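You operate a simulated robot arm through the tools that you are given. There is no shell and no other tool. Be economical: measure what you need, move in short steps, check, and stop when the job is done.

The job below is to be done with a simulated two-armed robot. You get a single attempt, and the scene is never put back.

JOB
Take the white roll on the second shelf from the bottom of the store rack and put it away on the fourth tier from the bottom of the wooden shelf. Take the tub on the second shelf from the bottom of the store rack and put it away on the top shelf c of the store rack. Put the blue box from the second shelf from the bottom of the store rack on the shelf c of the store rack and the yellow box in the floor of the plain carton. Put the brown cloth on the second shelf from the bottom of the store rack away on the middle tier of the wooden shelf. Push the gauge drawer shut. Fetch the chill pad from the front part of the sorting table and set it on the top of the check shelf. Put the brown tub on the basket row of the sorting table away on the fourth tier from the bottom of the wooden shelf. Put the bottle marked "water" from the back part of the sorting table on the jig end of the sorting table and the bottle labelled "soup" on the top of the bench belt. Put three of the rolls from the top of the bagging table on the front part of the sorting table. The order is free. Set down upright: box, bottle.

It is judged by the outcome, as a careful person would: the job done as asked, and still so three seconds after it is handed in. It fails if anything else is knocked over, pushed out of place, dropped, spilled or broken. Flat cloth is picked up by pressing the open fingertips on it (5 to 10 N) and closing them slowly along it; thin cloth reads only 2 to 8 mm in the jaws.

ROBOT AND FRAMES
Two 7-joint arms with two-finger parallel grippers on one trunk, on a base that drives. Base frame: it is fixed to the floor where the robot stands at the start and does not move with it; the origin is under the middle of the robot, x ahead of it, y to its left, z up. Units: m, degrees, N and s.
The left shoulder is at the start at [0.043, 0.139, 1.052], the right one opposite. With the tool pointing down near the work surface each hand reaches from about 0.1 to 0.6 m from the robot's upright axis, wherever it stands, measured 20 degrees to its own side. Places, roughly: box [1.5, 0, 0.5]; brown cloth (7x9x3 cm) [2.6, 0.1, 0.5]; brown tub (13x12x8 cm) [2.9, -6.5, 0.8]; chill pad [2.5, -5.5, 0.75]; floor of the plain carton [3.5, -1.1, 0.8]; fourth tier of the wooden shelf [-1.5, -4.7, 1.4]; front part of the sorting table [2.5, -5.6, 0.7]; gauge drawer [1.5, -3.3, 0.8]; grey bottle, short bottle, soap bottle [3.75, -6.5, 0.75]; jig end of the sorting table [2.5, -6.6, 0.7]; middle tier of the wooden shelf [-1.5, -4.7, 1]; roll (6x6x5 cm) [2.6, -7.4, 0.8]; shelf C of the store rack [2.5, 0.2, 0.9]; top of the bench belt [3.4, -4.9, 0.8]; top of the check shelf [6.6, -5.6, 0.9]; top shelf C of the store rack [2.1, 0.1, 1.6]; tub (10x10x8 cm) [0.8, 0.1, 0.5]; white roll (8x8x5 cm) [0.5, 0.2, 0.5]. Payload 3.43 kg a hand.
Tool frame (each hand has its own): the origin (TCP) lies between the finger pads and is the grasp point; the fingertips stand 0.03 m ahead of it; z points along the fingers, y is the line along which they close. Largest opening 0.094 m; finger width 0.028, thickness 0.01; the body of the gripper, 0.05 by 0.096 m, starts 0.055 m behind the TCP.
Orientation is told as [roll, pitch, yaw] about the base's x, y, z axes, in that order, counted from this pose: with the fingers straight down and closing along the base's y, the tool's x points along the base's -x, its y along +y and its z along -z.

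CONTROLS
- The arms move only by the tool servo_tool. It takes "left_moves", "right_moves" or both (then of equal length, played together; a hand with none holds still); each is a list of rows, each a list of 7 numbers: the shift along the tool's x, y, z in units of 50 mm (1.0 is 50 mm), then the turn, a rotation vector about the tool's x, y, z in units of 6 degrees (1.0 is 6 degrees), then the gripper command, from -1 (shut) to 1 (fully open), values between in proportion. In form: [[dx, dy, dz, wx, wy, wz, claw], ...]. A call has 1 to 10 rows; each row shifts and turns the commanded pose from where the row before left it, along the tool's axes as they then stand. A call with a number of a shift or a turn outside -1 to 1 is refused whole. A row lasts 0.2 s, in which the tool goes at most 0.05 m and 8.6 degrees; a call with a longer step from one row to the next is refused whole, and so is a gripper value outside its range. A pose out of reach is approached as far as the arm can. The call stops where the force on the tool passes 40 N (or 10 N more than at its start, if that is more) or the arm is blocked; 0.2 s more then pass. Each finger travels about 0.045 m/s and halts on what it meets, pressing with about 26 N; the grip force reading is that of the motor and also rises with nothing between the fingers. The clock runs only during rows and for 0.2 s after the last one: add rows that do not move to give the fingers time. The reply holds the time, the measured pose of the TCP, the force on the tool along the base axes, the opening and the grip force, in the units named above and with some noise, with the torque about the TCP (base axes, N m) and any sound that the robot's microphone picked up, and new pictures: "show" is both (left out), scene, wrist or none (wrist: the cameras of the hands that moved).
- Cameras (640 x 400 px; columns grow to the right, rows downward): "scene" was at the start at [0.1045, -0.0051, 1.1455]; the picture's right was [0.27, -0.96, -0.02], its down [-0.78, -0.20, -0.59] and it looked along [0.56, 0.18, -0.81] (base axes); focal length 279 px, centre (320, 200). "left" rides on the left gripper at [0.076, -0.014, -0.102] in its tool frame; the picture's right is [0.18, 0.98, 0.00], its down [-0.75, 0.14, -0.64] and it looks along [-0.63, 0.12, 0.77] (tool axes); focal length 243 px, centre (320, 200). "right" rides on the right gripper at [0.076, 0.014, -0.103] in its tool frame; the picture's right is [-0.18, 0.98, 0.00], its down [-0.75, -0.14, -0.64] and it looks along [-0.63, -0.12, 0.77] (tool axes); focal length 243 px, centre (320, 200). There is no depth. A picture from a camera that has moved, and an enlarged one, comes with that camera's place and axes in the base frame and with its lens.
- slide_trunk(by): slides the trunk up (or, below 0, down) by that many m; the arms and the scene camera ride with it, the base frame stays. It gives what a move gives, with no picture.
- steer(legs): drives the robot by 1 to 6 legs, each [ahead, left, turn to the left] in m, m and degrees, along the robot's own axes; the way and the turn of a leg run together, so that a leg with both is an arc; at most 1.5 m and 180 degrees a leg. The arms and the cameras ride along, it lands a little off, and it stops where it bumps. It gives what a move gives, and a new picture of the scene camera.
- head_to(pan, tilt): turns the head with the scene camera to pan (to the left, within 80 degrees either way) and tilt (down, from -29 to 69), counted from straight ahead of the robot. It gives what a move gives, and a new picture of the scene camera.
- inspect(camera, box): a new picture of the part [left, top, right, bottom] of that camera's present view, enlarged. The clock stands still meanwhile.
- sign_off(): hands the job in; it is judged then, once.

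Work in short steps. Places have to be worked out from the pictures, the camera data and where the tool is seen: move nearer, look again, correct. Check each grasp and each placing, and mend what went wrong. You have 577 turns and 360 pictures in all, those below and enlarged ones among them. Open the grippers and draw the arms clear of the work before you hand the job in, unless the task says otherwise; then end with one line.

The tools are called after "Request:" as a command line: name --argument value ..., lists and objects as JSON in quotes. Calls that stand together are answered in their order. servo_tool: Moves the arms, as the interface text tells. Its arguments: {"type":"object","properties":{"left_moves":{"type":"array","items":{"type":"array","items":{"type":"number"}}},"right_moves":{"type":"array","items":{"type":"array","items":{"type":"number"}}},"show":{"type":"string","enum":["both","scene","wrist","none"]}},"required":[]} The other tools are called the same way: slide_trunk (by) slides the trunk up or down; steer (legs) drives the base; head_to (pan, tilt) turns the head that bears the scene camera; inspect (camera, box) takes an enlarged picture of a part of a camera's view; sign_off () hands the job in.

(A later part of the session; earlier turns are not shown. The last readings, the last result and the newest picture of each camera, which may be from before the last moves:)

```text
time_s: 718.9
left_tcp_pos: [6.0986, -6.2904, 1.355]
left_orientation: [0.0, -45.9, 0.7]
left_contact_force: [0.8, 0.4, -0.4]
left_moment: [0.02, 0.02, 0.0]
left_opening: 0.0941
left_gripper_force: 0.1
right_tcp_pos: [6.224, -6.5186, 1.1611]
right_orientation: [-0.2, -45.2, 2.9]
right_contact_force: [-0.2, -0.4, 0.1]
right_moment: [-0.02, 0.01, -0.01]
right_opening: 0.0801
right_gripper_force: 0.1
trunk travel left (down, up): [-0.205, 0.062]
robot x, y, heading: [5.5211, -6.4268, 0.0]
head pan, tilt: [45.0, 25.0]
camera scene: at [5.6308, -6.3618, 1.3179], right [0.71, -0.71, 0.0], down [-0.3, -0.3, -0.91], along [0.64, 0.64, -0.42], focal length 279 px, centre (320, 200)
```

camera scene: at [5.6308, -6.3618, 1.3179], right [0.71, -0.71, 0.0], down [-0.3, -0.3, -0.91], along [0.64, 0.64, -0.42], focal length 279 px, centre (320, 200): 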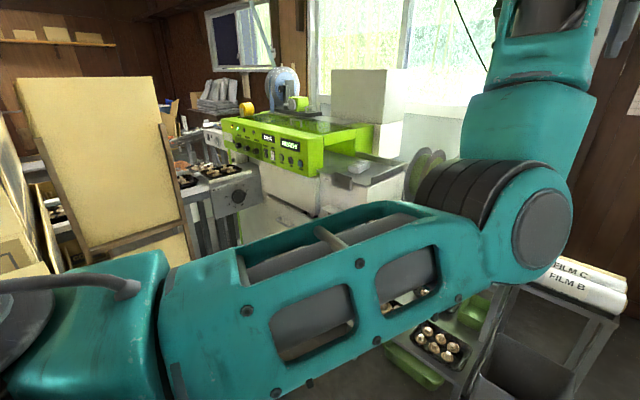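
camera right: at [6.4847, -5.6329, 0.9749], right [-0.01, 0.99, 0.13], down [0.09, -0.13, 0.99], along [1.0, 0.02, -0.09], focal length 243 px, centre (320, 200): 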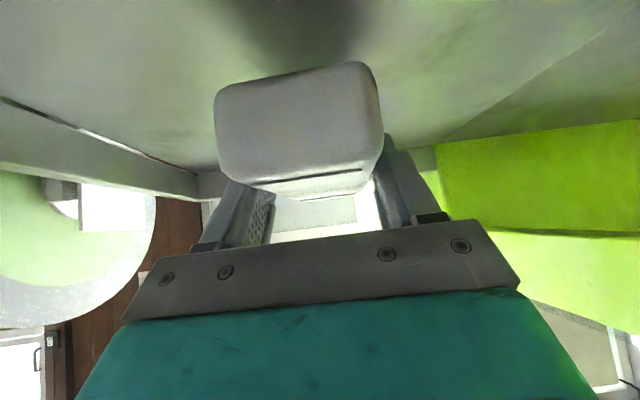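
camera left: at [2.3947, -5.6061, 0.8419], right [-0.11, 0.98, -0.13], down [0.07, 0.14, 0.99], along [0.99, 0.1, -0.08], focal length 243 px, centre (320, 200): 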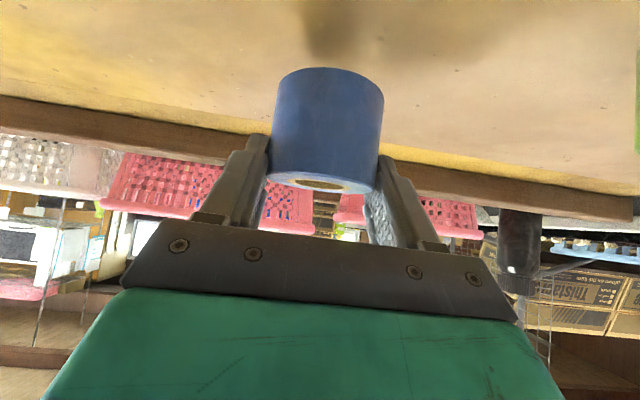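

Pad lies on the check shelf. Now the brown tub: lower the trunk and drive to the table's right end, heading 110°.

Request:
slide_trunk --by -0.15

Request:
steer --legs '[[0, -1.0, 0], [-1.1, 0, 0], [0, 0, 110]]'

Request:
head_to --pan 5 --tilt 30

```text
time_s: 720.7
left_tcp_pos: [6.099, -6.2908, 1.2049]
left_orientation: [0.0, -46.0, 0.8]
left_contact_force: [0.3, 0.6, 0.4]
left_moment: [0.0, -0.02, 0.01]
left_opening: 0.0942
left_gripper_force: 0.1
right_tcp_pos: [6.2249, -6.5175, 1.0123]
right_orientation: [-0.3, -45.2, 2.9]
right_contact_force: [0.9, -1.1, 0.5]
right_moment: [0.02, -0.01, 0.0]
right_opening: 0.08
right_gripper_force: 0.0
trunk travel left (down, up): [-0.055, 0.212]
robot x, y, heading: [5.5239, -6.4258, 0.3]
head pan, tilt: [45.0, 25.0]
```

```text
time_s: 735.6
left_tcp_pos: [4.1083, -6.9224, 1.2051]
left_orientation: [0.0, -45.8, 109.7]
left_contact_force: [-0.3, 0.8, 0.9]
left_moment: [-0.03, 0.03, 0.0]
left_opening: 0.0941
left_gripper_force: 0.1
right_tcp_pos: [4.285, -6.7276, 1.0107]
right_orientation: [-0.2, -45.2, 111.8]
right_contact_force: [0.1, 0.1, -0.2]
right_moment: [0.01, 0.0, -0.01]
right_opening: 0.0799
right_gripper_force: 0.1
trunk travel left (down, up): [-0.055, 0.212]
robot x, y, heading: [4.4272, -7.4228, 108.9]
head pan, tilt: [45.0, 25.0]
camera scene: at [4.3324, -7.3431, 1.1679], right [0.44, 0.9, 0.0], down [0.38, -0.19, -0.91], along [-0.81, 0.4, -0.42], focal length 279 px, centre (320, 200)
```

scene: 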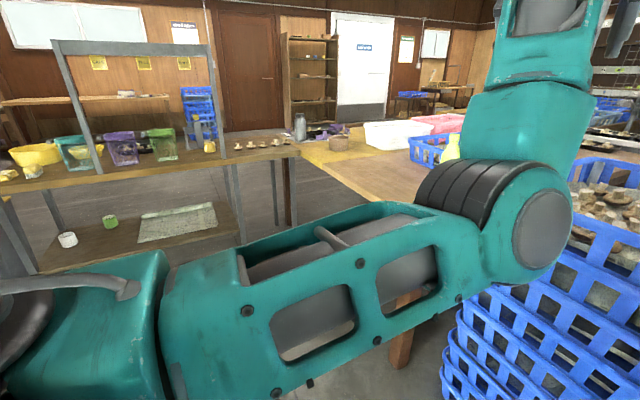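

```text
time_s: 736.7
left_tcp_pos: [4.1085, -6.9199, 1.2051]
left_orientation: [0.0, -45.9, 109.7]
left_contact_force: [0.3, 0.2, 0.2]
left_moment: [0.02, -0.02, 0.03]
left_opening: 0.094
left_gripper_force: 0.0
right_tcp_pos: [4.2834, -6.7285, 1.012]
right_orientation: [-0.1, -45.1, 111.8]
right_contact_force: [0.4, 0.2, 0.1]
right_moment: [-0.01, -0.01, -0.02]
right_opening: 0.0799
right_gripper_force: 0.1
trunk travel left (down, up): [-0.055, 0.212]
robot x, y, heading: [4.4238, -7.4229, 109.0]
head pan, tilt: [5.0, 30.0]
camera scene: at [4.3784, -7.3009, 1.16], right [0.91, 0.41, 0.0], down [0.2, -0.46, -0.87], along [-0.35, 0.79, -0.5], focal length 279 px, centre (320, 200)
```

scene: 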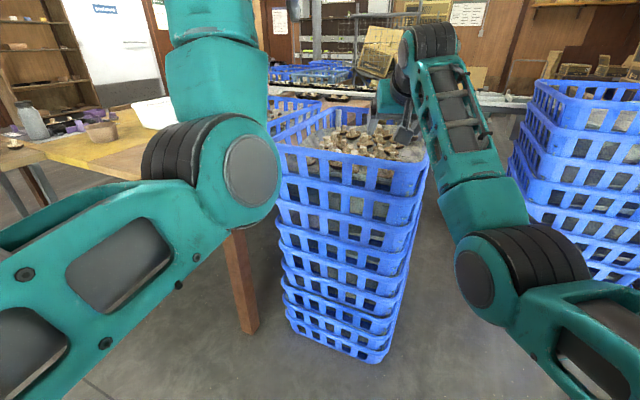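

Request:
steer --legs '[[0.25, 0.95, 1]]'

Request:
head_to --pan 15 --tilt 35

```text
time_s: 741.8
left_tcp_pos: [3.1195, -7.0138, 1.2047]
left_orientation: [0.0, -45.9, 111.1]
left_contact_force: [-0.1, -1.0, 0.2]
left_moment: [-0.01, 0.01, -0.03]
left_opening: 0.0941
left_gripper_force: 0.0
right_tcp_pos: [3.2898, -6.8154, 1.0122]
right_orientation: [-0.1, -45.2, 113.3]
right_contact_force: [-0.4, 0.5, -0.9]
right_moment: [-0.04, 0.02, 0.02]
right_opening: 0.0798
right_gripper_force: 0.0
trunk travel left (down, up): [-0.055, 0.212]
robot x, y, heading: [3.4486, -7.5066, 110.6]
head pan, tilt: [5.0, 30.0]
camera scene: at [3.3993, -7.3863, 1.16], right [0.9, 0.43, 0.0], down [0.22, -0.45, -0.87], along [-0.37, 0.78, -0.5], focal length 279 px, centre (320, 200)
```

scene: 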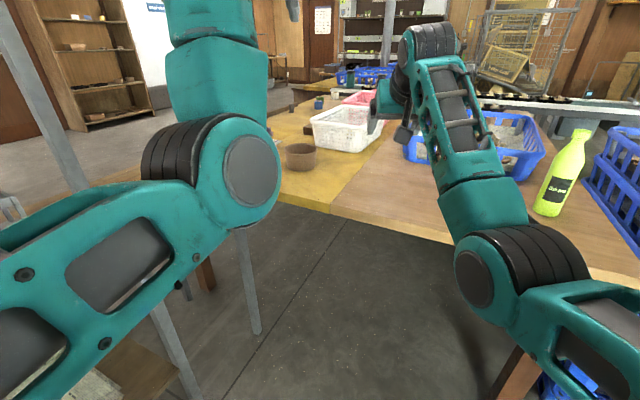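

```text
time_s: 742.5
left_tcp_pos: [3.1205, -7.0135, 1.2062]
left_orientation: [0.1, -45.9, 111.1]
left_contact_force: [0.4, -0.3, 0.2]
left_moment: [0.02, 0.02, 0.0]
left_opening: 0.094
left_gripper_force: 0.1
right_tcp_pos: [3.2908, -6.8163, 1.0104]
right_orientation: [-0.3, -45.1, 113.3]
right_contact_force: [0.3, 0.4, -0.3]
right_moment: [0.0, 0.0, -0.01]
right_opening: 0.0799
right_gripper_force: 0.0
trunk travel left (down, up): [-0.055, 0.212]
robot x, y, heading: [3.4492, -7.5069, 110.8]
head pan, tilt: [15.0, 35.0]
camera scene: at [3.3872, -7.3962, 1.1522], right [0.81, 0.58, 0.0], down [0.33, -0.47, -0.82], along [-0.48, 0.67, -0.57], focal length 279 px, centre (320, 200)
```

scene: 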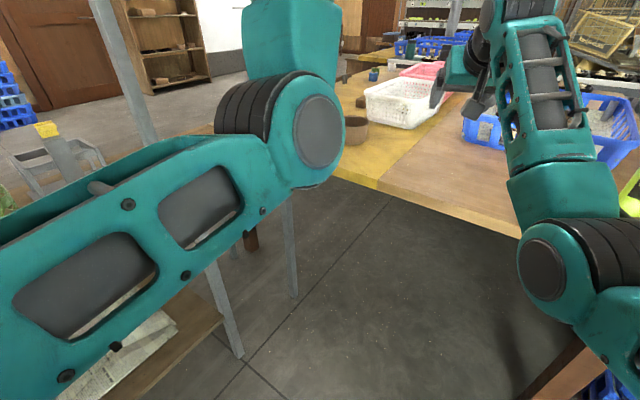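

I lower and extend the left hand towards the tub, then use its camera.

Request:
servo_tool --left_moves '[[0.68, 0, 0.66, 0, 0, 0, 1], [0.68, 0, 0.66, 0, 0, 0, 1], [0.68, 0, 0.66, 0, 0, 0, 1], [0.68, 0, 0.66, 0, 0, 0, 1], [0.68, 0, 0.66, 0, 0, 0, 1], [0.68, 0, 0.66, 0, 0, 0, 1], [-0.6, 0, 0.62, 0, 0, 0, 1], [-0.6, 0, 0.62, 0, 0, 0, 1], [0, 0, 0, 0, 0, 0, 1]]'

```text
time_s: 744.5
left_tcp_pos: [3.0913, -6.9314, 0.9228]
left_orientation: [-0.1, -46.1, 111.2]
left_contact_force: [-0.9, 0.3, 1.2]
left_moment: [-0.03, -0.01, 0.02]
left_opening: 0.0938
left_gripper_force: 0.1
right_tcp_pos: [3.2899, -6.8159, 1.0124]
right_orientation: [-0.2, -45.2, 113.3]
right_contact_force: [-0.4, 0.1, 0.2]
right_moment: [0.01, -0.02, 0.01]
right_opening: 0.0798
right_gripper_force: 0.1
trunk travel left (down, up): [-0.055, 0.212]
robot x, y, heading: [3.4467, -7.5038, 110.5]
head pan, tilt: [15.0, 35.0]
camera scene: at [3.3871, -7.3962, 1.1522], right [0.81, 0.58, 0.0], down [0.33, -0.47, -0.82], along [-0.48, 0.67, -0.57], focal length 279 px, centre (320, 200)
camera left: at [3.1489, -7.0449, 0.94], right [-0.87, -0.47, -0.13], down [-0.15, 0.01, 0.99], along [-0.47, 0.88, -0.08], focal length 243 px, centre (320, 200)
```

scene: 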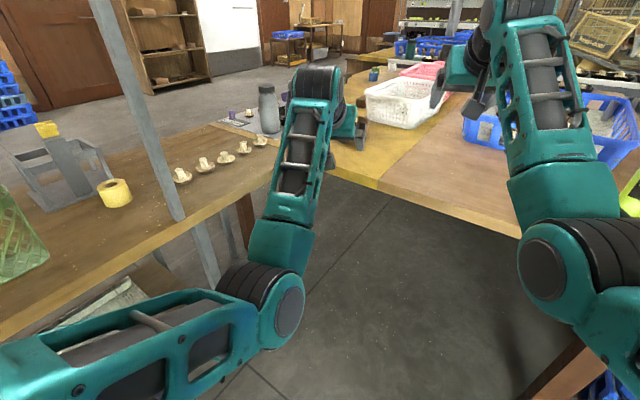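
left: 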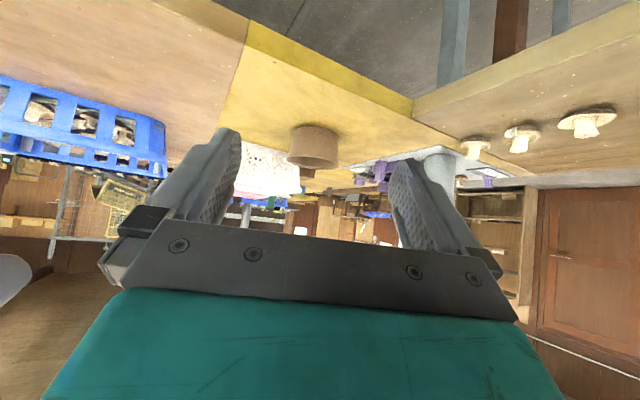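

Tub centre ≈(2.895, −6.50), rim z≈0.815. I'll pinch its right wall (2.953, −6.48). Raise the right arm a bit and drive in.

Request:
servo_tool --right_moves '[[-0.68, 0, -0.68, 0, 0, 0, 0.7], [-0.68, 0, -0.68, 0, 0, 0, 0.7], [0, 0, 0, 0, 0, 0, 0.7]]' --show "none"

Request:
steer --legs '[[0.3, -0.034, 0]]'

Request:
inspect --camera "left" --box '[0, 0, 640, 400]'

```text
time_s: 745.3
left_tcp_pos: [3.0911, -6.9319, 0.923]
left_orientation: [0.0, -45.9, 111.2]
left_contact_force: [0.1, 0.1, 0.2]
left_moment: [0.03, -0.01, -0.03]
left_opening: 0.0939
left_gripper_force: 0.1
right_tcp_pos: [3.2899, -6.8156, 1.1041]
right_orientation: [-0.1, -45.2, 113.2]
right_contact_force: [-1.0, 0.0, 0.8]
right_moment: [0.01, -0.01, 0.0]
right_opening: 0.0799
right_gripper_force: 0.1
trunk travel left (down, up): [-0.055, 0.212]
robot x, y, heading: [3.4475, -7.5062, 110.4]
head pan, tilt: [15.0, 35.0]
```

```text
time_s: 747.3
left_tcp_pos: [3.0196, -6.6425, 0.923]
left_orientation: [0.0, -45.9, 111.1]
left_contact_force: [0.3, 0.3, 0.0]
left_moment: [-0.02, 0.0, 0.0]
left_opening: 0.0939
left_gripper_force: 0.2
right_tcp_pos: [3.2183, -6.5278, 1.1064]
right_orientation: [-0.2, -45.2, 113.2]
right_contact_force: [-0.1, -0.2, -0.5]
right_moment: [-0.03, 0.02, 0.04]
right_opening: 0.0799
right_gripper_force: 0.1
trunk travel left (down, up): [-0.055, 0.212]
robot x, y, heading: [3.3843, -7.2204, 110.5]
head pan, tilt: [15.0, 35.0]
camera scene: at [3.3155, -7.107, 1.1521], right [0.81, 0.58, 0.0], down [0.33, -0.47, -0.82], along [-0.48, 0.67, -0.57], focal length 279 px, centre (320, 200)
```

scene: 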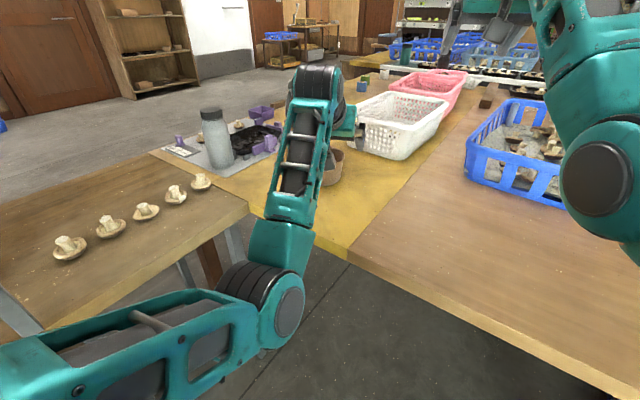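

```text
1.00 times, centred on (320, 200) of left
camera zoom: at [3.0776, -6.7559, 0.94], right [-0.87, -0.47, -0.13], down [-0.15, 0.01, 0.99], along [-0.47, 0.88, -0.08], focal length 243 px, centre (320, 200)
```

zoom: 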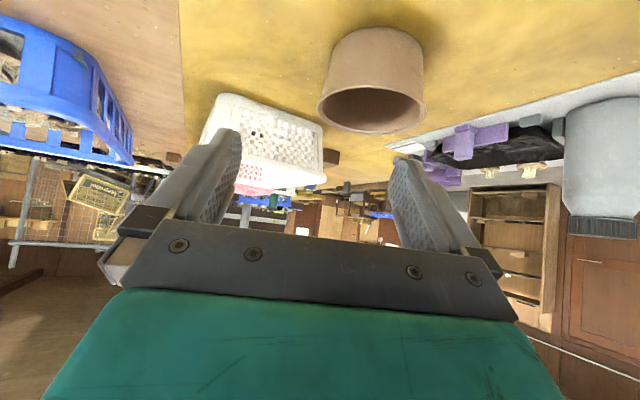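

Request:
steer --legs '[[0.135, 0.007, 0]]'

Request:
servo_tool --left_moves '[[0.5, 0, 0.48, 0, 0, 0, 1], [0.3, 0, 0.29, 0, 0, 0, 1], [0, 0, 0, 0, 0, 0, 1]]'

```text
time_s: 748.6
left_tcp_pos: [2.9662, -6.5187, 0.9222]
left_orientation: [-0.1, -46.0, 111.1]
left_contact_force: [-0.1, 0.1, -0.6]
left_moment: [-0.02, 0.0, 0.01]
left_opening: 0.0941
left_gripper_force: 0.0
right_tcp_pos: [3.1643, -6.4024, 1.1057]
right_orientation: [-0.2, -45.2, 113.2]
right_contact_force: [0.1, 0.2, 0.2]
right_moment: [0.02, -0.02, -0.01]
right_opening: 0.0797
right_gripper_force: 0.1
trunk travel left (down, up): [-0.055, 0.212]
robot x, y, heading: [3.3216, -7.097, 110.4]
head pan, tilt: [15.0, 35.0]
camera scene: at [3.2618, -6.9829, 1.1521], right [0.81, 0.58, 0.0], down [0.33, -0.47, -0.82], along [-0.47, 0.67, -0.57], focal length 279 px, centre (320, 200)
```

scene: 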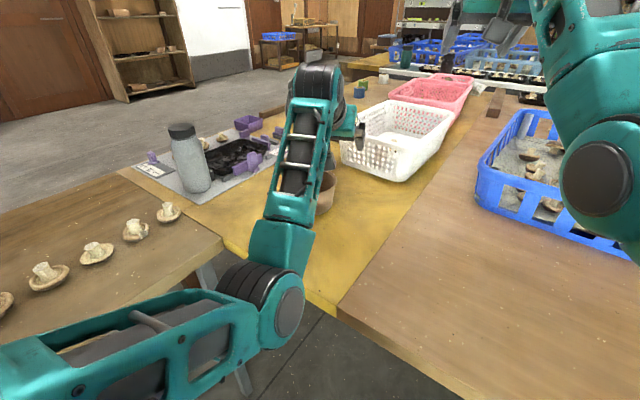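

```text
time_s: 749.4
left_tcp_pos: [2.9656, -6.5175, 0.8676]
left_orientation: [-0.1, -46.0, 111.0]
left_contact_force: [0.0, 0.4, 1.2]
left_moment: [0.02, -0.03, 0.0]
left_opening: 0.0941
left_gripper_force: 0.1
right_tcp_pos: [3.165, -6.4045, 1.1052]
right_orientation: [-0.1, -45.2, 113.2]
right_contact_force: [0.0, 0.3, 0.4]
right_moment: [0.0, 0.05, -0.01]
right_opening: 0.0799
right_gripper_force: 0.2
trunk travel left (down, up): [-0.055, 0.212]
robot x, y, heading: [3.3253, -7.0895, 110.1]
head pan, tilt: [15.0, 35.0]
camera scene: at [3.2619, -6.9832, 1.1522], right [0.81, 0.58, 0.0], down [0.33, -0.47, -0.82], along [-0.48, 0.67, -0.57], focal length 279 px, centre (320, 200)
camera left: at [3.0227, -6.6312, 0.8839], right [-0.87, -0.47, -0.13], down [-0.15, 0.01, 0.99], along [-0.47, 0.88, -0.08], focal length 243 px, centre (320, 200)
```

scene: 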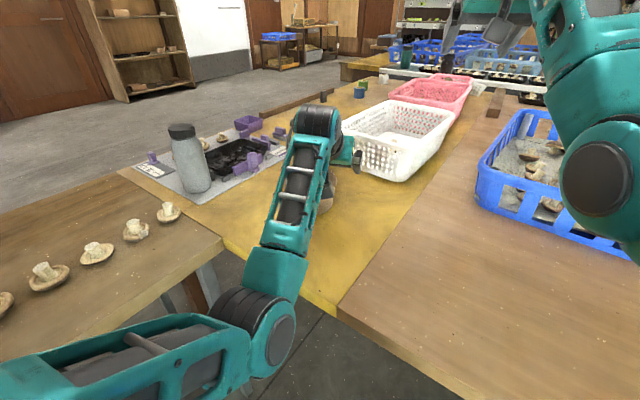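
left: 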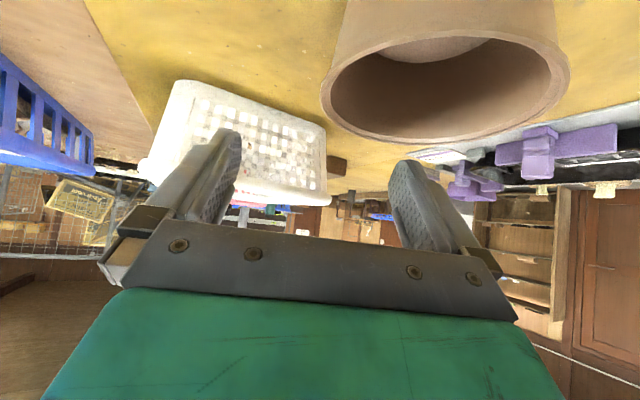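

The tub's right wall is exactly under the TCP. Lower to straddle it.

Request:
servo_tool --left_moves '[[0.35, 0, 0.33, 0, 0, 0, 1], [0.3, 0, 0.29, 0, 0, 0, 1], [0, 0, 0, 0, 0, 0, 1]]' --show "wrist"

```text
time_s: 750.2
left_tcp_pos: [2.9659, -6.518, 0.823]
left_orientation: [0.2, -45.9, 111.1]
left_contact_force: [0.5, -0.1, -0.2]
left_moment: [0.04, 0.0, 0.0]
left_opening: 0.0942
left_gripper_force: 0.2
right_tcp_pos: [3.1644, -6.4037, 1.1052]
right_orientation: [-0.2, -45.3, 113.2]
right_contact_force: [0.3, -0.7, -0.6]
right_moment: [0.02, 0.01, -0.01]
right_opening: 0.0795
right_gripper_force: 0.0
trunk travel left (down, up): [-0.055, 0.212]
robot x, y, heading: [3.3221, -7.0941, 110.1]
head pan, tilt: [15.0, 35.0]
camera left: at [3.024, -6.6315, 0.8406], right [-0.87, -0.47, -0.13], down [-0.15, 0.01, 0.99], along [-0.47, 0.88, -0.08], focal length 243 px, centre (320, 200)
```

left: 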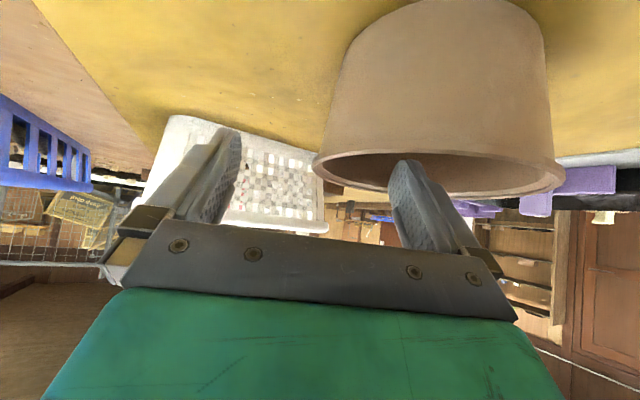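

Request:
servo_tool --left_moves '[[0.18, 0, 0.17, 0, 0, 0, 1], [0, 0, 0, 0, 0, 0, 0.6], [0, 0, 0, 0, 0, 0, 0.2], [0, 0, 0, 0, 0, 0, -0.2], [0, 0, 0, 0, 0, 0, -0.6], [0, 0, 0, 0, 0, 0, -1], [0, 0, 0, 0, 0, 0, -1], [0, 0, 0, 0, 0, 0, -1]]' --show "wrist"

```text
time_s: 752.0
left_tcp_pos: [2.965, -6.5177, 0.8116]
left_orientation: [0.1, -46.0, 111.1]
left_contact_force: [-0.2, -1.2, 1.2]
left_moment: [-0.08, 0.16, 0.02]
left_opening: 0.0117
left_gripper_force: 26.1
right_tcp_pos: [3.1634, -6.4052, 1.106]
right_orientation: [-0.2, -45.3, 113.1]
right_contact_force: [0.0, 0.2, -0.1]
right_moment: [0.0, 0.01, -0.03]
right_opening: 0.0798
right_gripper_force: 0.0
trunk travel left (down, up): [-0.055, 0.212]
robot x, y, heading: [3.3253, -7.0919, 110.6]
head pan, tilt: [15.0, 35.0]
camera left: at [3.0244, -6.632, 0.829], right [-0.87, -0.47, -0.13], down [-0.15, 0.01, 0.99], along [-0.47, 0.88, -0.08], focal length 243 px, centre (320, 200)
```

left: 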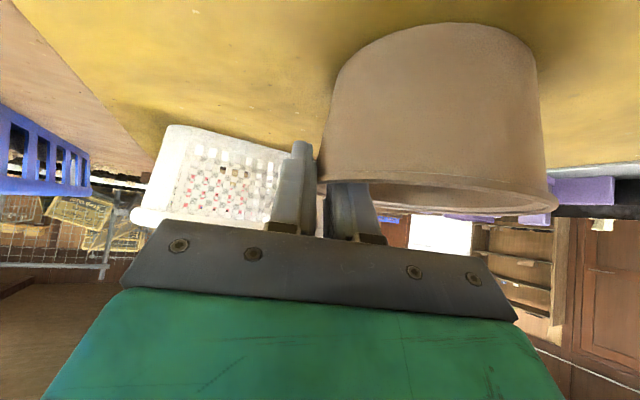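

Gripped (1.2 cm incl. curvature). Lift 5 cm and check.

Request:
servo_tool --left_moves '[[-0.35, 0, -0.34, 0, 0, 0, -1], [-0.35, 0, -0.34, 0, 0, 0, -1], [0, 0, 0, 0, 0, 0, -1]]'

```text
time_s: 752.8
left_tcp_pos: [2.9662, -6.5192, 0.8589]
left_orientation: [-0.1, -45.9, 111.1]
left_contact_force: [0.3, 0.3, -0.4]
left_moment: [0.04, -0.06, -0.01]
left_opening: 0.0098
left_gripper_force: 25.9
right_tcp_pos: [3.1648, -6.4037, 1.1055]
right_orientation: [-0.2, -45.3, 113.3]
right_contact_force: [0.4, 0.3, -0.3]
right_moment: [-0.01, -0.01, 0.0]
right_opening: 0.0798
right_gripper_force: 0.0
trunk travel left (down, up): [-0.055, 0.212]
robot x, y, heading: [3.3248, -7.0967, 110.5]
head pan, tilt: [15.0, 35.0]
camera scene: at [3.2618, -6.9831, 1.1522], right [0.81, 0.58, 0.0], down [0.33, -0.47, -0.82], along [-0.48, 0.67, -0.57], focal length 279 px, centre (320, 200)
camera left: at [3.0236, -6.6332, 0.8761], right [-0.87, -0.47, -0.13], down [-0.15, 0.01, 0.99], along [-0.47, 0.88, -0.08], focal length 243 px, centre (320, 200)
```

scene: 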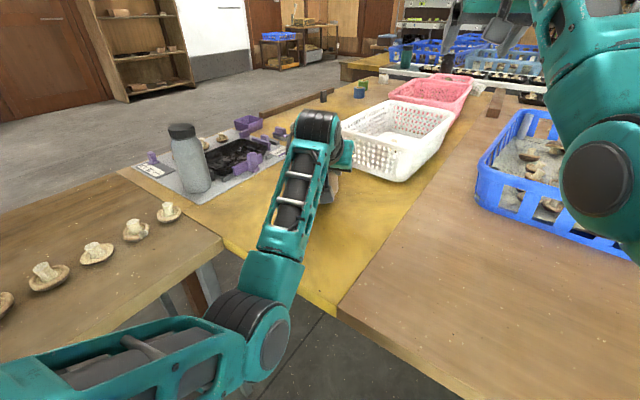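
left: 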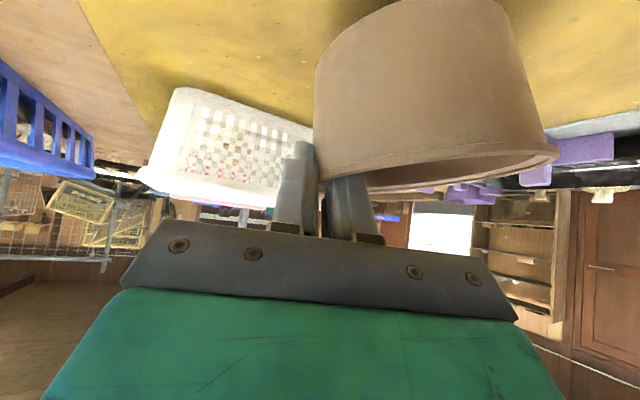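

Tub is held, with some tilt. I lift further, then check stability before travelling.

Request:
servo_tool --left_moves '[[-0.5, 0, -0.48, 0, 0, 0, -1], [-0.6, 0, -0.58, 0, 0, 0, -1], [-0.6, 0, -0.58, 0, 0, 0, -1], [-0.6, 0, -0.58, 0, 0, 0, -1], [0, 0, 0, 0, 0, 0, -1]]' --show "wrist"

Request:
steer --legs '[[-0.45, 0, 0]]'

```text
time_s: 754.0
left_tcp_pos: [2.9646, -6.5183, 1.0182]
left_orientation: [-0.1, -45.9, 111.0]
left_contact_force: [-0.3, 0.2, -0.5]
left_moment: [-0.03, -0.03, 0.01]
left_opening: 0.0093
left_gripper_force: 25.2
right_tcp_pos: [3.1657, -6.4033, 1.1046]
right_orientation: [-0.3, -45.2, 113.2]
right_contact_force: [0.3, 0.3, -1.2]
right_moment: [-0.04, -0.02, 0.01]
right_opening: 0.08
right_gripper_force: 0.0
trunk travel left (down, up): [-0.055, 0.212]
robot x, y, heading: [3.3256, -7.093, 110.6]
head pan, tilt: [15.0, 35.0]
camera left: at [3.0236, -6.632, 1.035], right [-0.87, -0.47, -0.13], down [-0.15, 0.01, 0.99], along [-0.47, 0.88, -0.08], focal length 243 px, centre (320, 200)
```

left: 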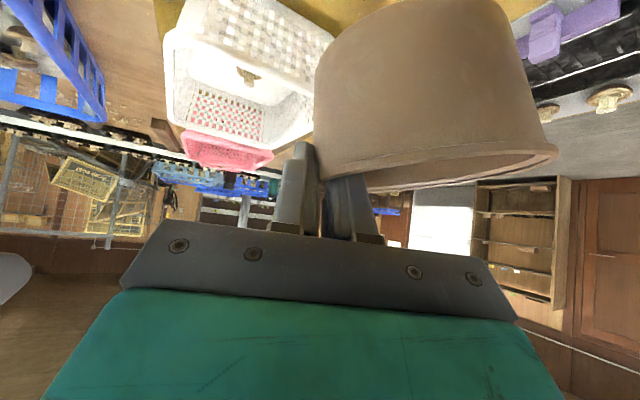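

```text
time_s: 756.7
left_tcp_pos: [3.1205, -6.9307, 1.0169]
left_orientation: [0.0, -46.0, 110.8]
left_contact_force: [-0.1, 0.3, 0.8]
left_moment: [0.01, -0.06, 0.01]
left_opening: 0.0096
left_gripper_force: 26.0
right_tcp_pos: [3.3215, -6.816, 1.1045]
right_orientation: [-0.3, -45.2, 113.0]
right_contact_force: [0.3, 1.1, -0.5]
right_moment: [0.02, -0.04, 0.0]
right_opening: 0.08
right_gripper_force: 0.0
trunk travel left (down, up): [-0.055, 0.212]
robot x, y, heading: [3.4788, -7.5061, 110.4]
head pan, tilt: [15.0, 35.0]
camera scene: at [3.4158, -7.3969, 1.1522], right [0.82, 0.58, 0.0], down [0.33, -0.47, -0.82], along [-0.47, 0.67, -0.57], focal length 279 px, centre (320, 200)
```

scene: 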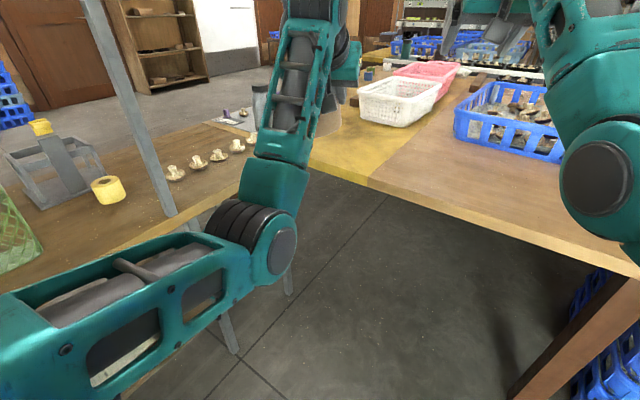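

Tub tilt is stable. I go back round: face north, strafe east, back south, then turn west.

Request:
steer --legs '[[0, 0, -20.4], [0, -0.87, 0], [-1.43, 0, 0], [0, 0, 90]]'

```text
time_s: 773.1
left_tcp_pos: [3.6511, -9.0854, 1.0172]
left_orientation: [0.0, -45.9, 178.9]
left_contact_force: [-0.5, 0.2, -0.6]
left_moment: [0.04, -0.02, -0.02]
left_opening: 0.0089
left_gripper_force: 26.1
right_tcp_pos: [3.6203, -8.8582, 1.1054]
right_orientation: [-0.3, -45.2, -178.8]
right_contact_force: [0.0, 0.2, -0.1]
right_moment: [-0.02, -0.04, -0.01]
right_opening: 0.0798
right_gripper_force: 0.1
trunk travel left (down, up): [-0.055, 0.212]
robot x, y, heading: [4.3208, -8.971, 178.5]
head pan, tilt: [15.0, 35.0]
camera scene: at [4.196, -8.9882, 1.1522], right [-0.23, 0.97, 0.0], down [0.56, 0.13, -0.82], along [-0.8, -0.19, -0.57], focal length 279 px, centre (320, 200)
```

scene: 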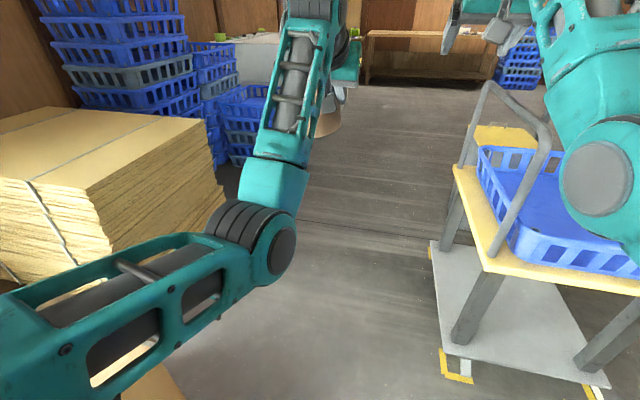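

Request:
steer --legs '[[1.4, 0.08, 1.5], [0.9, 0, 0]]'

```text
time_s: 784.5
left_tcp_pos: [1.3554, -9.1179, 1.0164]
left_orientation: [0.0, -46.0, 179.2]
left_contact_force: [-0.2, 0.1, -0.6]
left_moment: [0.05, 0.01, -0.01]
left_opening: 0.0083
left_gripper_force: 26.6
right_tcp_pos: [1.3245, -8.8889, 1.1062]
right_orientation: [-0.2, -45.2, -178.7]
right_contact_force: [-0.4, -1.0, -0.4]
right_moment: [0.0, -0.03, 0.03]
right_opening: 0.0801
right_gripper_force: 0.1
trunk travel left (down, up): [-0.055, 0.212]
robot x, y, heading: [2.0212, -9.0025, 178.5]
head pan, tilt: [15.0, 35.0]
camera scene: at [1.9009, -9.0187, 1.1521], right [-0.23, 0.97, 0.0], down [0.56, 0.13, -0.82], along [-0.8, -0.19, -0.57], focal length 279 px, centre (320, 200)
```

scene: 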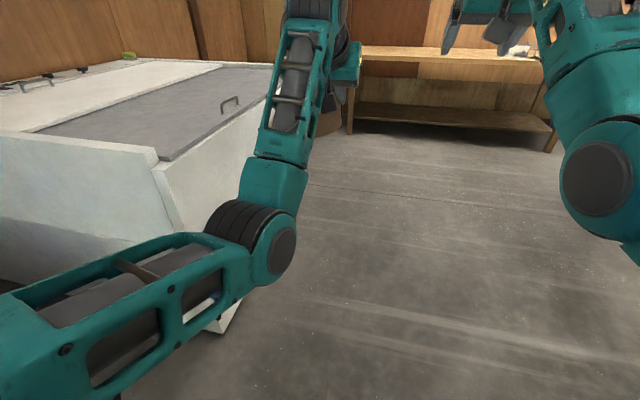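

Request:
inspect --camera "left" --box '[160, 0, 640, 300]'

```text
1.33 times, centred on (400, 150) of left
camera zoom: at [1.4829, -9.1061, 1.0346], right [0.11, -0.98, -0.13], down [-0.06, -0.14, 0.99], along [-0.99, -0.1, -0.08], focal length 324 px, centre (213, 267)
```

zoom: 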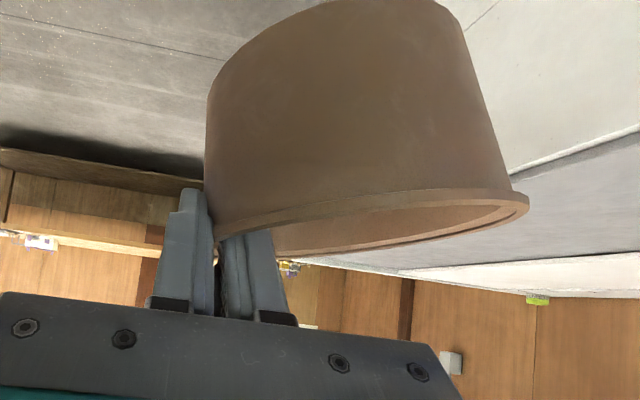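

Still held. I continue west and north to the wooden shelf, retracting the right arm on the way.

Request:
servo_tool --right_moves '[[0.65, 0, -0.65, 0, 0, 0, 1], [0.65, 0, -0.65, 0, 0, 0, 1], [0.65, 0, -0.65, 0, 0, 0, 1], [0.65, 0, -0.65, 0, 0, 0, 1], [0, 0, 0, 0, 0, 0, 1]]' --show "none"

Request:
steer --legs '[[1.2, -0.35, 1.5], [0.1, -1.45, 0], [0.1, -1.45, 0], [0.1, -0.85, 0]]'

Request:
head_to --pan 0 --tilt 12

```text
time_s: 785.6
left_tcp_pos: [1.3567, -9.1184, 1.0171]
left_orientation: [-0.1, -45.9, 179.2]
left_contact_force: [-0.1, 0.0, 0.3]
left_moment: [0.04, 0.01, -0.03]
left_opening: 0.0084
left_gripper_force: 26.2
right_tcp_pos: [1.4551, -8.8859, 1.0959]
right_orientation: [-0.1, -45.3, -178.7]
right_contact_force: [0.9, 0.2, -0.2]
right_moment: [-0.03, 0.0, 0.03]
right_opening: 0.0939
right_gripper_force: 0.0
right hand out of reach, approached as far as the arm can: row 3, 4
trunk travel left (down, up): [-0.055, 0.212]
robot x, y, heading: [2.0222, -9.0004, 178.4]
head pan, tilt: [15.0, 35.0]
```

```text
time_s: 809.7
left_tcp_pos: [-0.1528, -5.0177, 1.017]
left_orientation: [0.0, -45.8, -179.5]
left_contact_force: [0.0, -0.3, -0.6]
left_moment: [0.02, -0.02, 0.03]
left_opening: 0.0081
left_gripper_force: 26.5
right_tcp_pos: [-0.0587, -4.7851, 1.0964]
right_orientation: [-0.1, -45.2, -177.4]
right_contact_force: [-0.3, 0.3, 0.5]
right_moment: [-0.07, 0.02, 0.02]
right_opening: 0.094
right_gripper_force: 0.0
trunk travel left (down, up): [-0.055, 0.212]
robot x, y, heading: [0.5105, -4.883, 179.7]
head pan, tilt: [15.0, 35.0]
camera scene: at [0.389, -4.9069, 1.1522], right [-0.26, 0.97, 0.0], down [0.55, 0.15, -0.82], along [-0.79, -0.21, -0.57], focal length 279 px, centre (320, 200)
```

scene: 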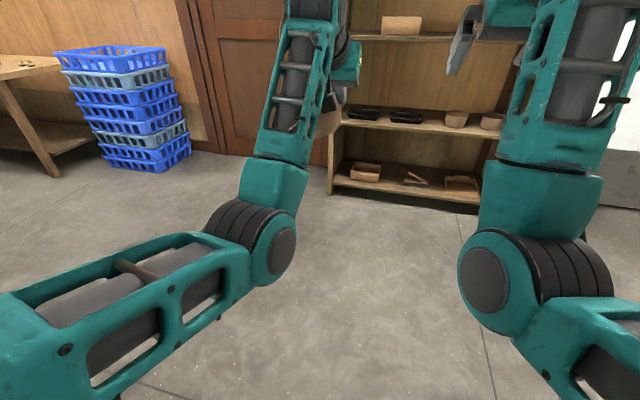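

```text
time_s: 810.6
left_tcp_pos: [-0.1531, -5.0186, 1.0185]
left_orientation: [0.0, -45.9, -179.6]
left_contact_force: [0.2, -0.1, -1.3]
left_moment: [0.05, -0.01, 0.02]
left_opening: 0.0081
left_gripper_force: 25.6
right_tcp_pos: [-0.0599, -4.7844, 1.0965]
right_orientation: [-0.2, -45.3, -177.4]
right_contact_force: [0.3, 0.0, 0.4]
right_moment: [0.01, 0.02, 0.01]
right_opening: 0.0941
right_gripper_force: 0.0
trunk travel left (down, up): [-0.055, 0.212]
robot x, y, heading: [0.5107, -4.8856, 179.9]
head pan, tilt: [0.0, 12.0]
camera scene: at [0.3809, -4.8842, 1.189], right [0.0, 1.0, 0.0], down [0.21, 0.0, -0.98], along [-0.98, 0.0, -0.21], focal length 279 px, centre (320, 200)
```

scene: 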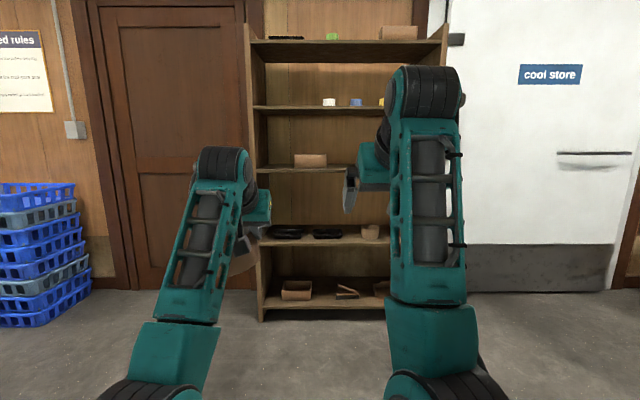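

Tier 4 is free on its left side. I raise the trunk, level the tub by rolling the left hand 16°, and raise it.

Request:
slide_trunk --by 0.205

Request:
servo_tool --left_moves '[[-0.65, 0, -0.63, -0.62, 0, 0.64, -1], [-0.65, 0, -0.63, -0.62, 0, 0.64, -1], [-0.65, 0, -0.63, -0.62, 0, 0.64, -1], [0, 0, 0, 0, 0, 0, -1]]'

```text
time_s: 812.8
left_tcp_pos: [-0.152, -5.0176, 1.2236]
left_orientation: [0.1, -45.9, -179.4]
left_contact_force: [0.1, 0.0, -1.2]
left_moment: [0.04, -0.04, 0.01]
left_opening: 0.008
left_gripper_force: 25.8
right_tcp_pos: [-0.06, -4.7855, 1.3014]
right_orientation: [-0.2, -45.3, -177.5]
right_contact_force: [-0.6, 0.3, -0.4]
right_moment: [-0.02, 0.0, 0.03]
right_opening: 0.094
right_gripper_force: 0.0
trunk travel left (down, up): [-0.26, 0.007]
robot x, y, heading: [0.5117, -4.8864, 179.7]
head pan, tilt: [0.0, 12.0]
```

```text
time_s: 813.8
left_tcp_pos: [-0.1507, -5.0056, 1.3562]
left_orientation: [22.6, -43.6, 164.5]
left_contact_force: [0.7, -0.4, -0.6]
left_moment: [0.05, -0.05, 0.0]
left_opening: 0.0083
left_gripper_force: 26.4
right_tcp_pos: [-0.0604, -4.7846, 1.3009]
right_orientation: [-0.2, -45.3, -177.4]
right_contact_force: [0.4, -0.2, 0.0]
right_moment: [0.01, -0.04, 0.0]
right_opening: 0.0939
right_gripper_force: 0.0
trunk travel left (down, up): [-0.26, 0.007]
robot x, y, heading: [0.5119, -4.8849, 179.8]
head pan, tilt: [0.0, 12.0]
camera scene: at [0.3804, -4.8845, 1.394], right [0.0, 1.0, 0.0], down [0.21, 0.0, -0.98], along [-0.98, 0.0, -0.21], focal length 279 px, centre (320, 200)
camera left: at [-0.0255, -4.9875, 1.3702], right [0.14, -0.98, 0.15], down [-0.06, 0.14, 0.99], along [-0.99, -0.14, -0.04], focal length 243 px, centre (320, 200)
```

scene: 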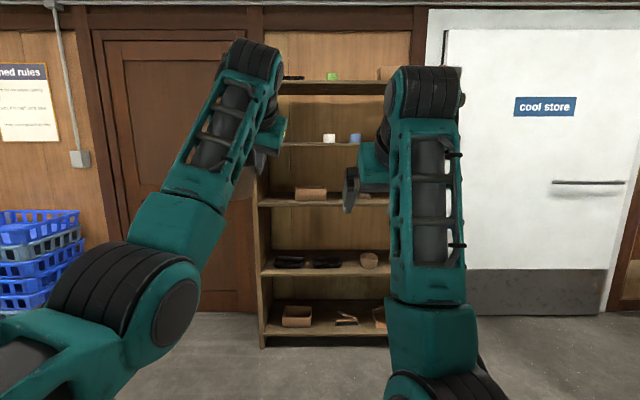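
left: 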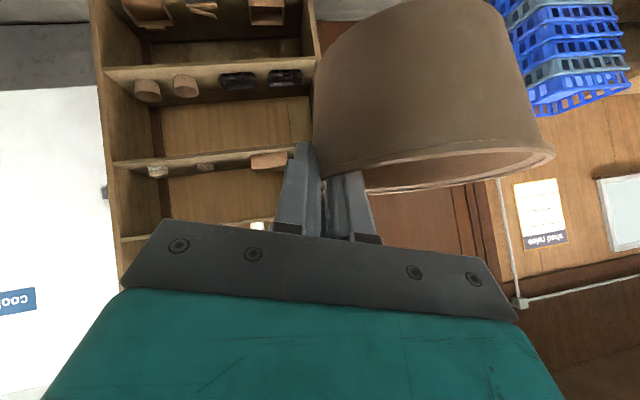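

Tub is level now. I raise the left hand 15 cm, lower the right (to pass between tiers), and drive towards the shelf.

Request:
servo_tool --left_moves '[[-0.69, 0.28, -0.66, 0, 0, 0, -1], [-0.69, 0.28, -0.66, 0, 0, 0, -1], [-0.69, 0.28, -0.66, 0, 0, 0, -1], [0, 0, 0, 0, 0, 0, -1]]' --right_moves '[[0.68, 0, 0.68, 0, 0, 0, 0], [0.68, 0, 0.68, 0, 0, 0, 0], [0.68, 0, 0.68, 0, 0, 0, 0], [0, 0, 0, 0, 0, 0, 0]]' --show "none"

Request:
steer --legs '[[0.95, 0, 0]]'

Request:
inspect --camera "left" --box '[0, 0, 640, 400]'

```text
time_s: 814.8
left_tcp_pos: [-0.1163, -5.0103, 1.4772]
left_orientation: [22.5, -43.7, 164.6]
left_contact_force: [-0.5, 0.0, -0.8]
left_moment: [0.07, 0.0, 0.01]
left_opening: 0.008
left_gripper_force: 26.2
left hand out of reach, approached as far as the arm can: row 2, 3
right_tcp_pos: [-0.0602, -4.7844, 1.1545]
right_orientation: [-0.1, -45.2, -177.4]
right_contact_force: [-0.7, 0.5, 0.5]
right_moment: [0.04, 0.01, 0.01]
right_opening: 0.0468
right_gripper_force: 0.1
trunk travel left (down, up): [-0.26, 0.007]
robot x, y, heading: [0.5143, -4.884, 179.9]
head pan, tilt: [0.0, 12.0]
```

```text
time_s: 819.8
left_tcp_pos: [-1.0714, -5.0237, 1.4764]
left_orientation: [22.5, -43.7, 165.2]
left_contact_force: [-0.2, -0.7, -0.5]
left_moment: [0.08, 0.02, 0.01]
left_opening: 0.0079
left_gripper_force: 25.9
right_tcp_pos: [-1.0178, -4.7962, 1.1558]
right_orientation: [-0.2, -45.3, -176.6]
right_contact_force: [0.1, -0.7, -0.8]
right_moment: [0.01, 0.01, 0.02]
right_opening: 0.0472
right_gripper_force: 0.0
trunk travel left (down, up): [-0.26, 0.007]
robot x, y, heading: [-0.4413, -4.8909, -179.5]
head pan, tilt: [0.0, 12.0]
camera scene: at [-0.5753, -4.8895, 1.394], right [-0.01, 1.0, 0.0], down [0.21, 0.0, -0.98], along [-0.98, -0.01, -0.21], focal length 279 px, centre (320, 200)
```

scene: 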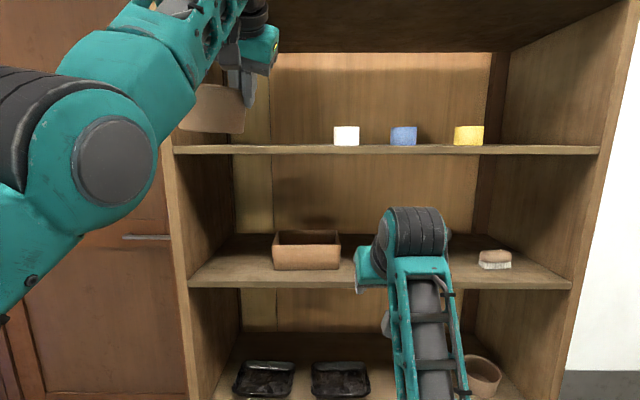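

```text
1.00 times, centred on (320, 200) of left
camera zoom: at [-0.946, -5.0027, 1.4893], right [0.15, -0.98, 0.14], down [-0.07, 0.14, 0.99], along [-0.99, -0.16, -0.04], focal length 243 px, centre (320, 200)
```

zoom: 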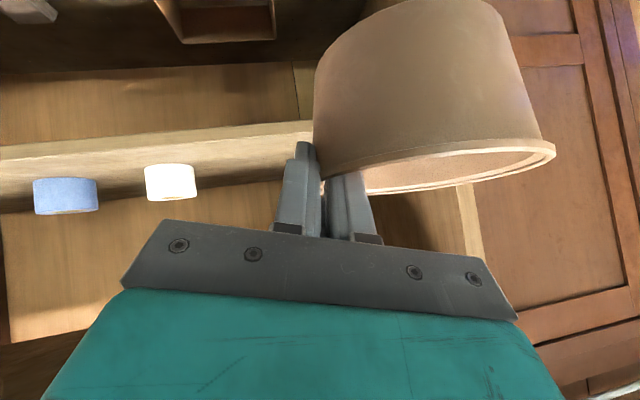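

Clearance over the tier is only ~2 cm, so I draw the hand back 8 cm (to gain height) and raise it 4 cm.

Request:
servo_tool --left_moves '[[0.55, 0, -0.58, 0, 0, 0, -1], [0.55, 0, -0.58, 0, 0, 0, -1], [-0.55, 0.22, -0.53, 0, 0, 0, -1], [0, 0, 0, 0, 0, 0, -1]]' --show "wrist"

```text
time_s: 820.8
left_tcp_pos: [-1.0086, -5.0199, 1.523]
left_orientation: [22.5, -43.6, 165.4]
left_contact_force: [-0.4, 0.2, -0.7]
left_moment: [0.03, -0.01, 0.0]
left_opening: 0.0084
left_gripper_force: 25.9
left hand out of reach, approached as far as the arm can: row 2
right_tcp_pos: [-1.0189, -4.7951, 1.1551]
right_orientation: [-0.2, -45.2, -176.6]
right_contact_force: [-0.2, 0.6, -0.2]
right_moment: [0.0, 0.0, 0.01]
right_opening: 0.0471
right_gripper_force: 0.0
trunk travel left (down, up): [-0.26, 0.007]
robot x, y, heading: [-0.4462, -4.8908, -179.5]
head pan, tilt: [0.0, 12.0]
camera left: at [-0.8833, -4.9982, 1.5368], right [0.15, -0.98, 0.14], down [-0.07, 0.14, 0.99], along [-0.99, -0.16, -0.05], focal length 243 px, centre (320, 200)
```

left: 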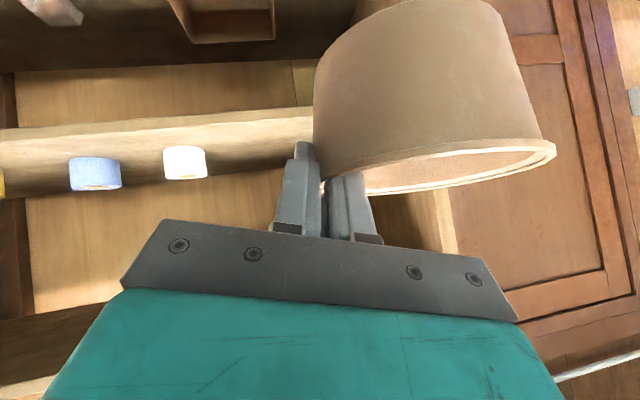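

Request:
steer --legs '[[0.3, 0, -0.5]]'

Request:
inspect --camera "left" --box '[0, 0, 640, 400]'

```text
time_s: 822.8
left_tcp_pos: [-1.3105, -5.0134, 1.5235]
left_orientation: [22.5, -43.7, 164.6]
left_contact_force: [-0.8, -0.1, -0.4]
left_moment: [0.09, -0.02, -0.01]
left_opening: 0.0084
left_gripper_force: 25.9
right_tcp_pos: [-1.3165, -4.7885, 1.1548]
right_orientation: [-0.2, -45.3, -177.3]
right_contact_force: [-0.4, 0.9, 0.3]
right_moment: [-0.01, 0.01, -0.02]
right_opening: 0.047
right_gripper_force: 0.1
trunk travel left (down, up): [-0.26, 0.007]
robot x, y, heading: [-0.743, -4.8908, 179.8]
head pan, tilt: [0.0, 12.0]
camera scene: at [-0.8747, -4.889, 1.394], right [0.0, 1.0, 0.0], down [0.21, 0.0, -0.98], along [-0.98, 0.0, -0.21], focal length 279 px, centre (320, 200)
```

scene: 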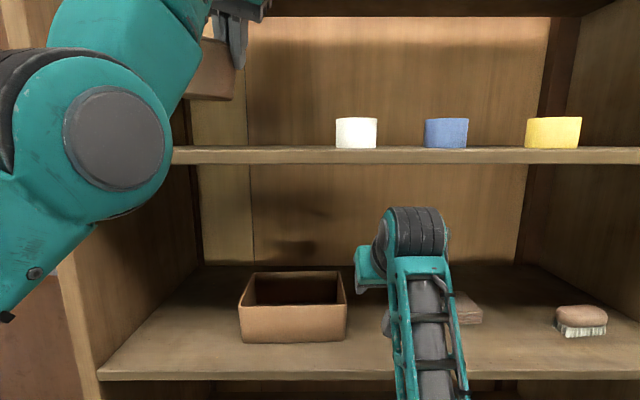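

```text
1.00 times, centred on (320, 200) of left
camera zoom: at [-1.1835, -4.9941, 1.537], right [0.14, -0.98, 0.14], down [-0.06, 0.14, 0.99], along [-0.99, -0.14, -0.04], focal length 243 px, centre (320, 200)
```

zoom: 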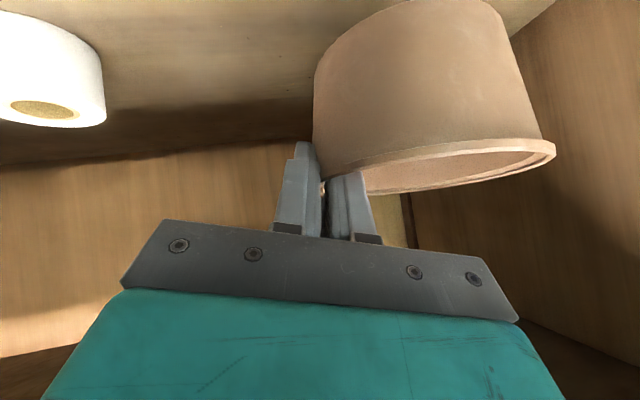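

Request:
steer --legs '[[0.11, 0, 0]]'

Request:
servo_tool --left_moves '[[0.4, -0.16, 0.38, 0, 0, 0, -1], [0.3, -0.12, 0.29, 0, 0, 0, -1], [0, 0, 0, 0, 0, 0, -1]]'

```text
time_s: 824.0
left_tcp_pos: [-1.4174, -5.0121, 1.5232]
left_orientation: [22.5, -43.7, 164.7]
left_contact_force: [-0.2, 0.5, -0.5]
left_moment: [0.02, -0.01, -0.01]
left_opening: 0.0083
left_gripper_force: 26.1
right_tcp_pos: [-1.425, -4.7901, 1.1553]
right_orientation: [-0.2, -45.3, -177.2]
right_contact_force: [-0.6, 0.4, -0.2]
right_moment: [-0.03, 0.02, -0.01]
right_opening: 0.0469
right_gripper_force: 0.0
trunk travel left (down, up): [-0.26, 0.007]
robot x, y, heading: [-0.8507, -4.8911, 179.8]
head pan, tilt: [0.0, 12.0]
camera scene: at [-0.9831, -4.889, 1.394], right [0.0, 1.0, 0.0], down [0.21, 0.0, -0.98], along [-0.98, 0.0, -0.21], focal length 279 px, centre (320, 200)
```

scene: 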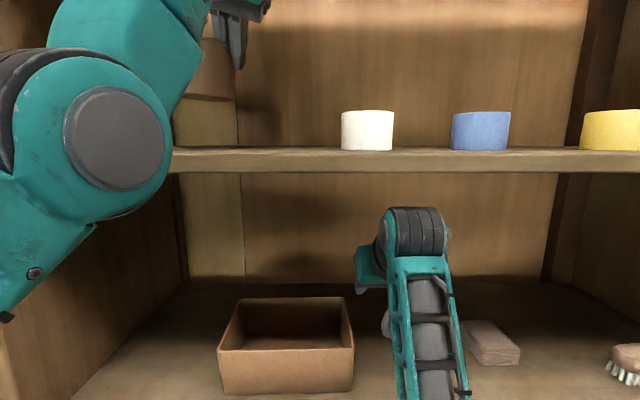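

```text
time_s: 824.8
left_tcp_pos: [-1.4133, -5.0147, 1.475]
left_orientation: [22.4, -43.6, 164.6]
left_contact_force: [0.9, -0.3, -0.9]
left_moment: [0.05, 0.01, 0.0]
left_opening: 0.0082
left_gripper_force: 25.9
right_tcp_pos: [-1.4253, -4.7916, 1.156]
right_orientation: [-0.3, -45.3, -177.3]
right_contact_force: [0.5, -0.2, 0.8]
right_moment: [-0.01, 0.01, -0.03]
right_opening: 0.0471
right_gripper_force: 0.0
trunk travel left (down, up): [-0.26, 0.007]
robot x, y, heading: [-0.8514, -4.8894, 179.9]
head pan, tilt: [0.0, 12.0]
camera scene: at [-0.9823, -4.8892, 1.3941], right [0.0, 1.0, 0.0], down [0.21, 0.0, -0.98], along [-0.98, 0.0, -0.21], focal length 279 px, centre (320, 200)
camera left: at [-1.2889, -4.9957, 1.4876], right [0.14, -0.98, 0.14], down [-0.06, 0.14, 0.99], along [-0.99, -0.15, -0.04], focal length 243 px, centre (320, 200)
```

scene: 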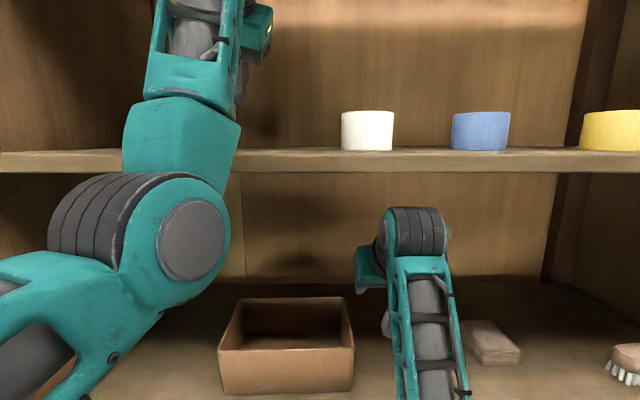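
left: 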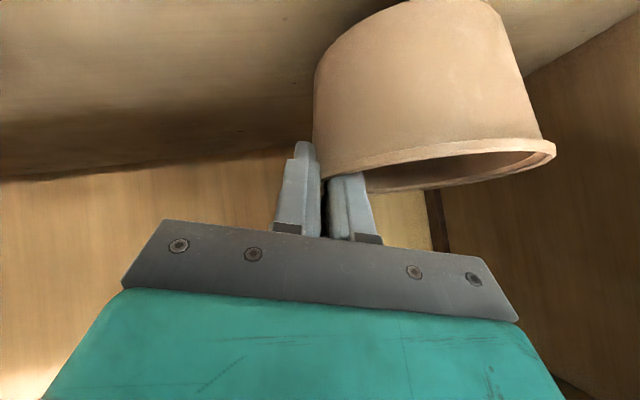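

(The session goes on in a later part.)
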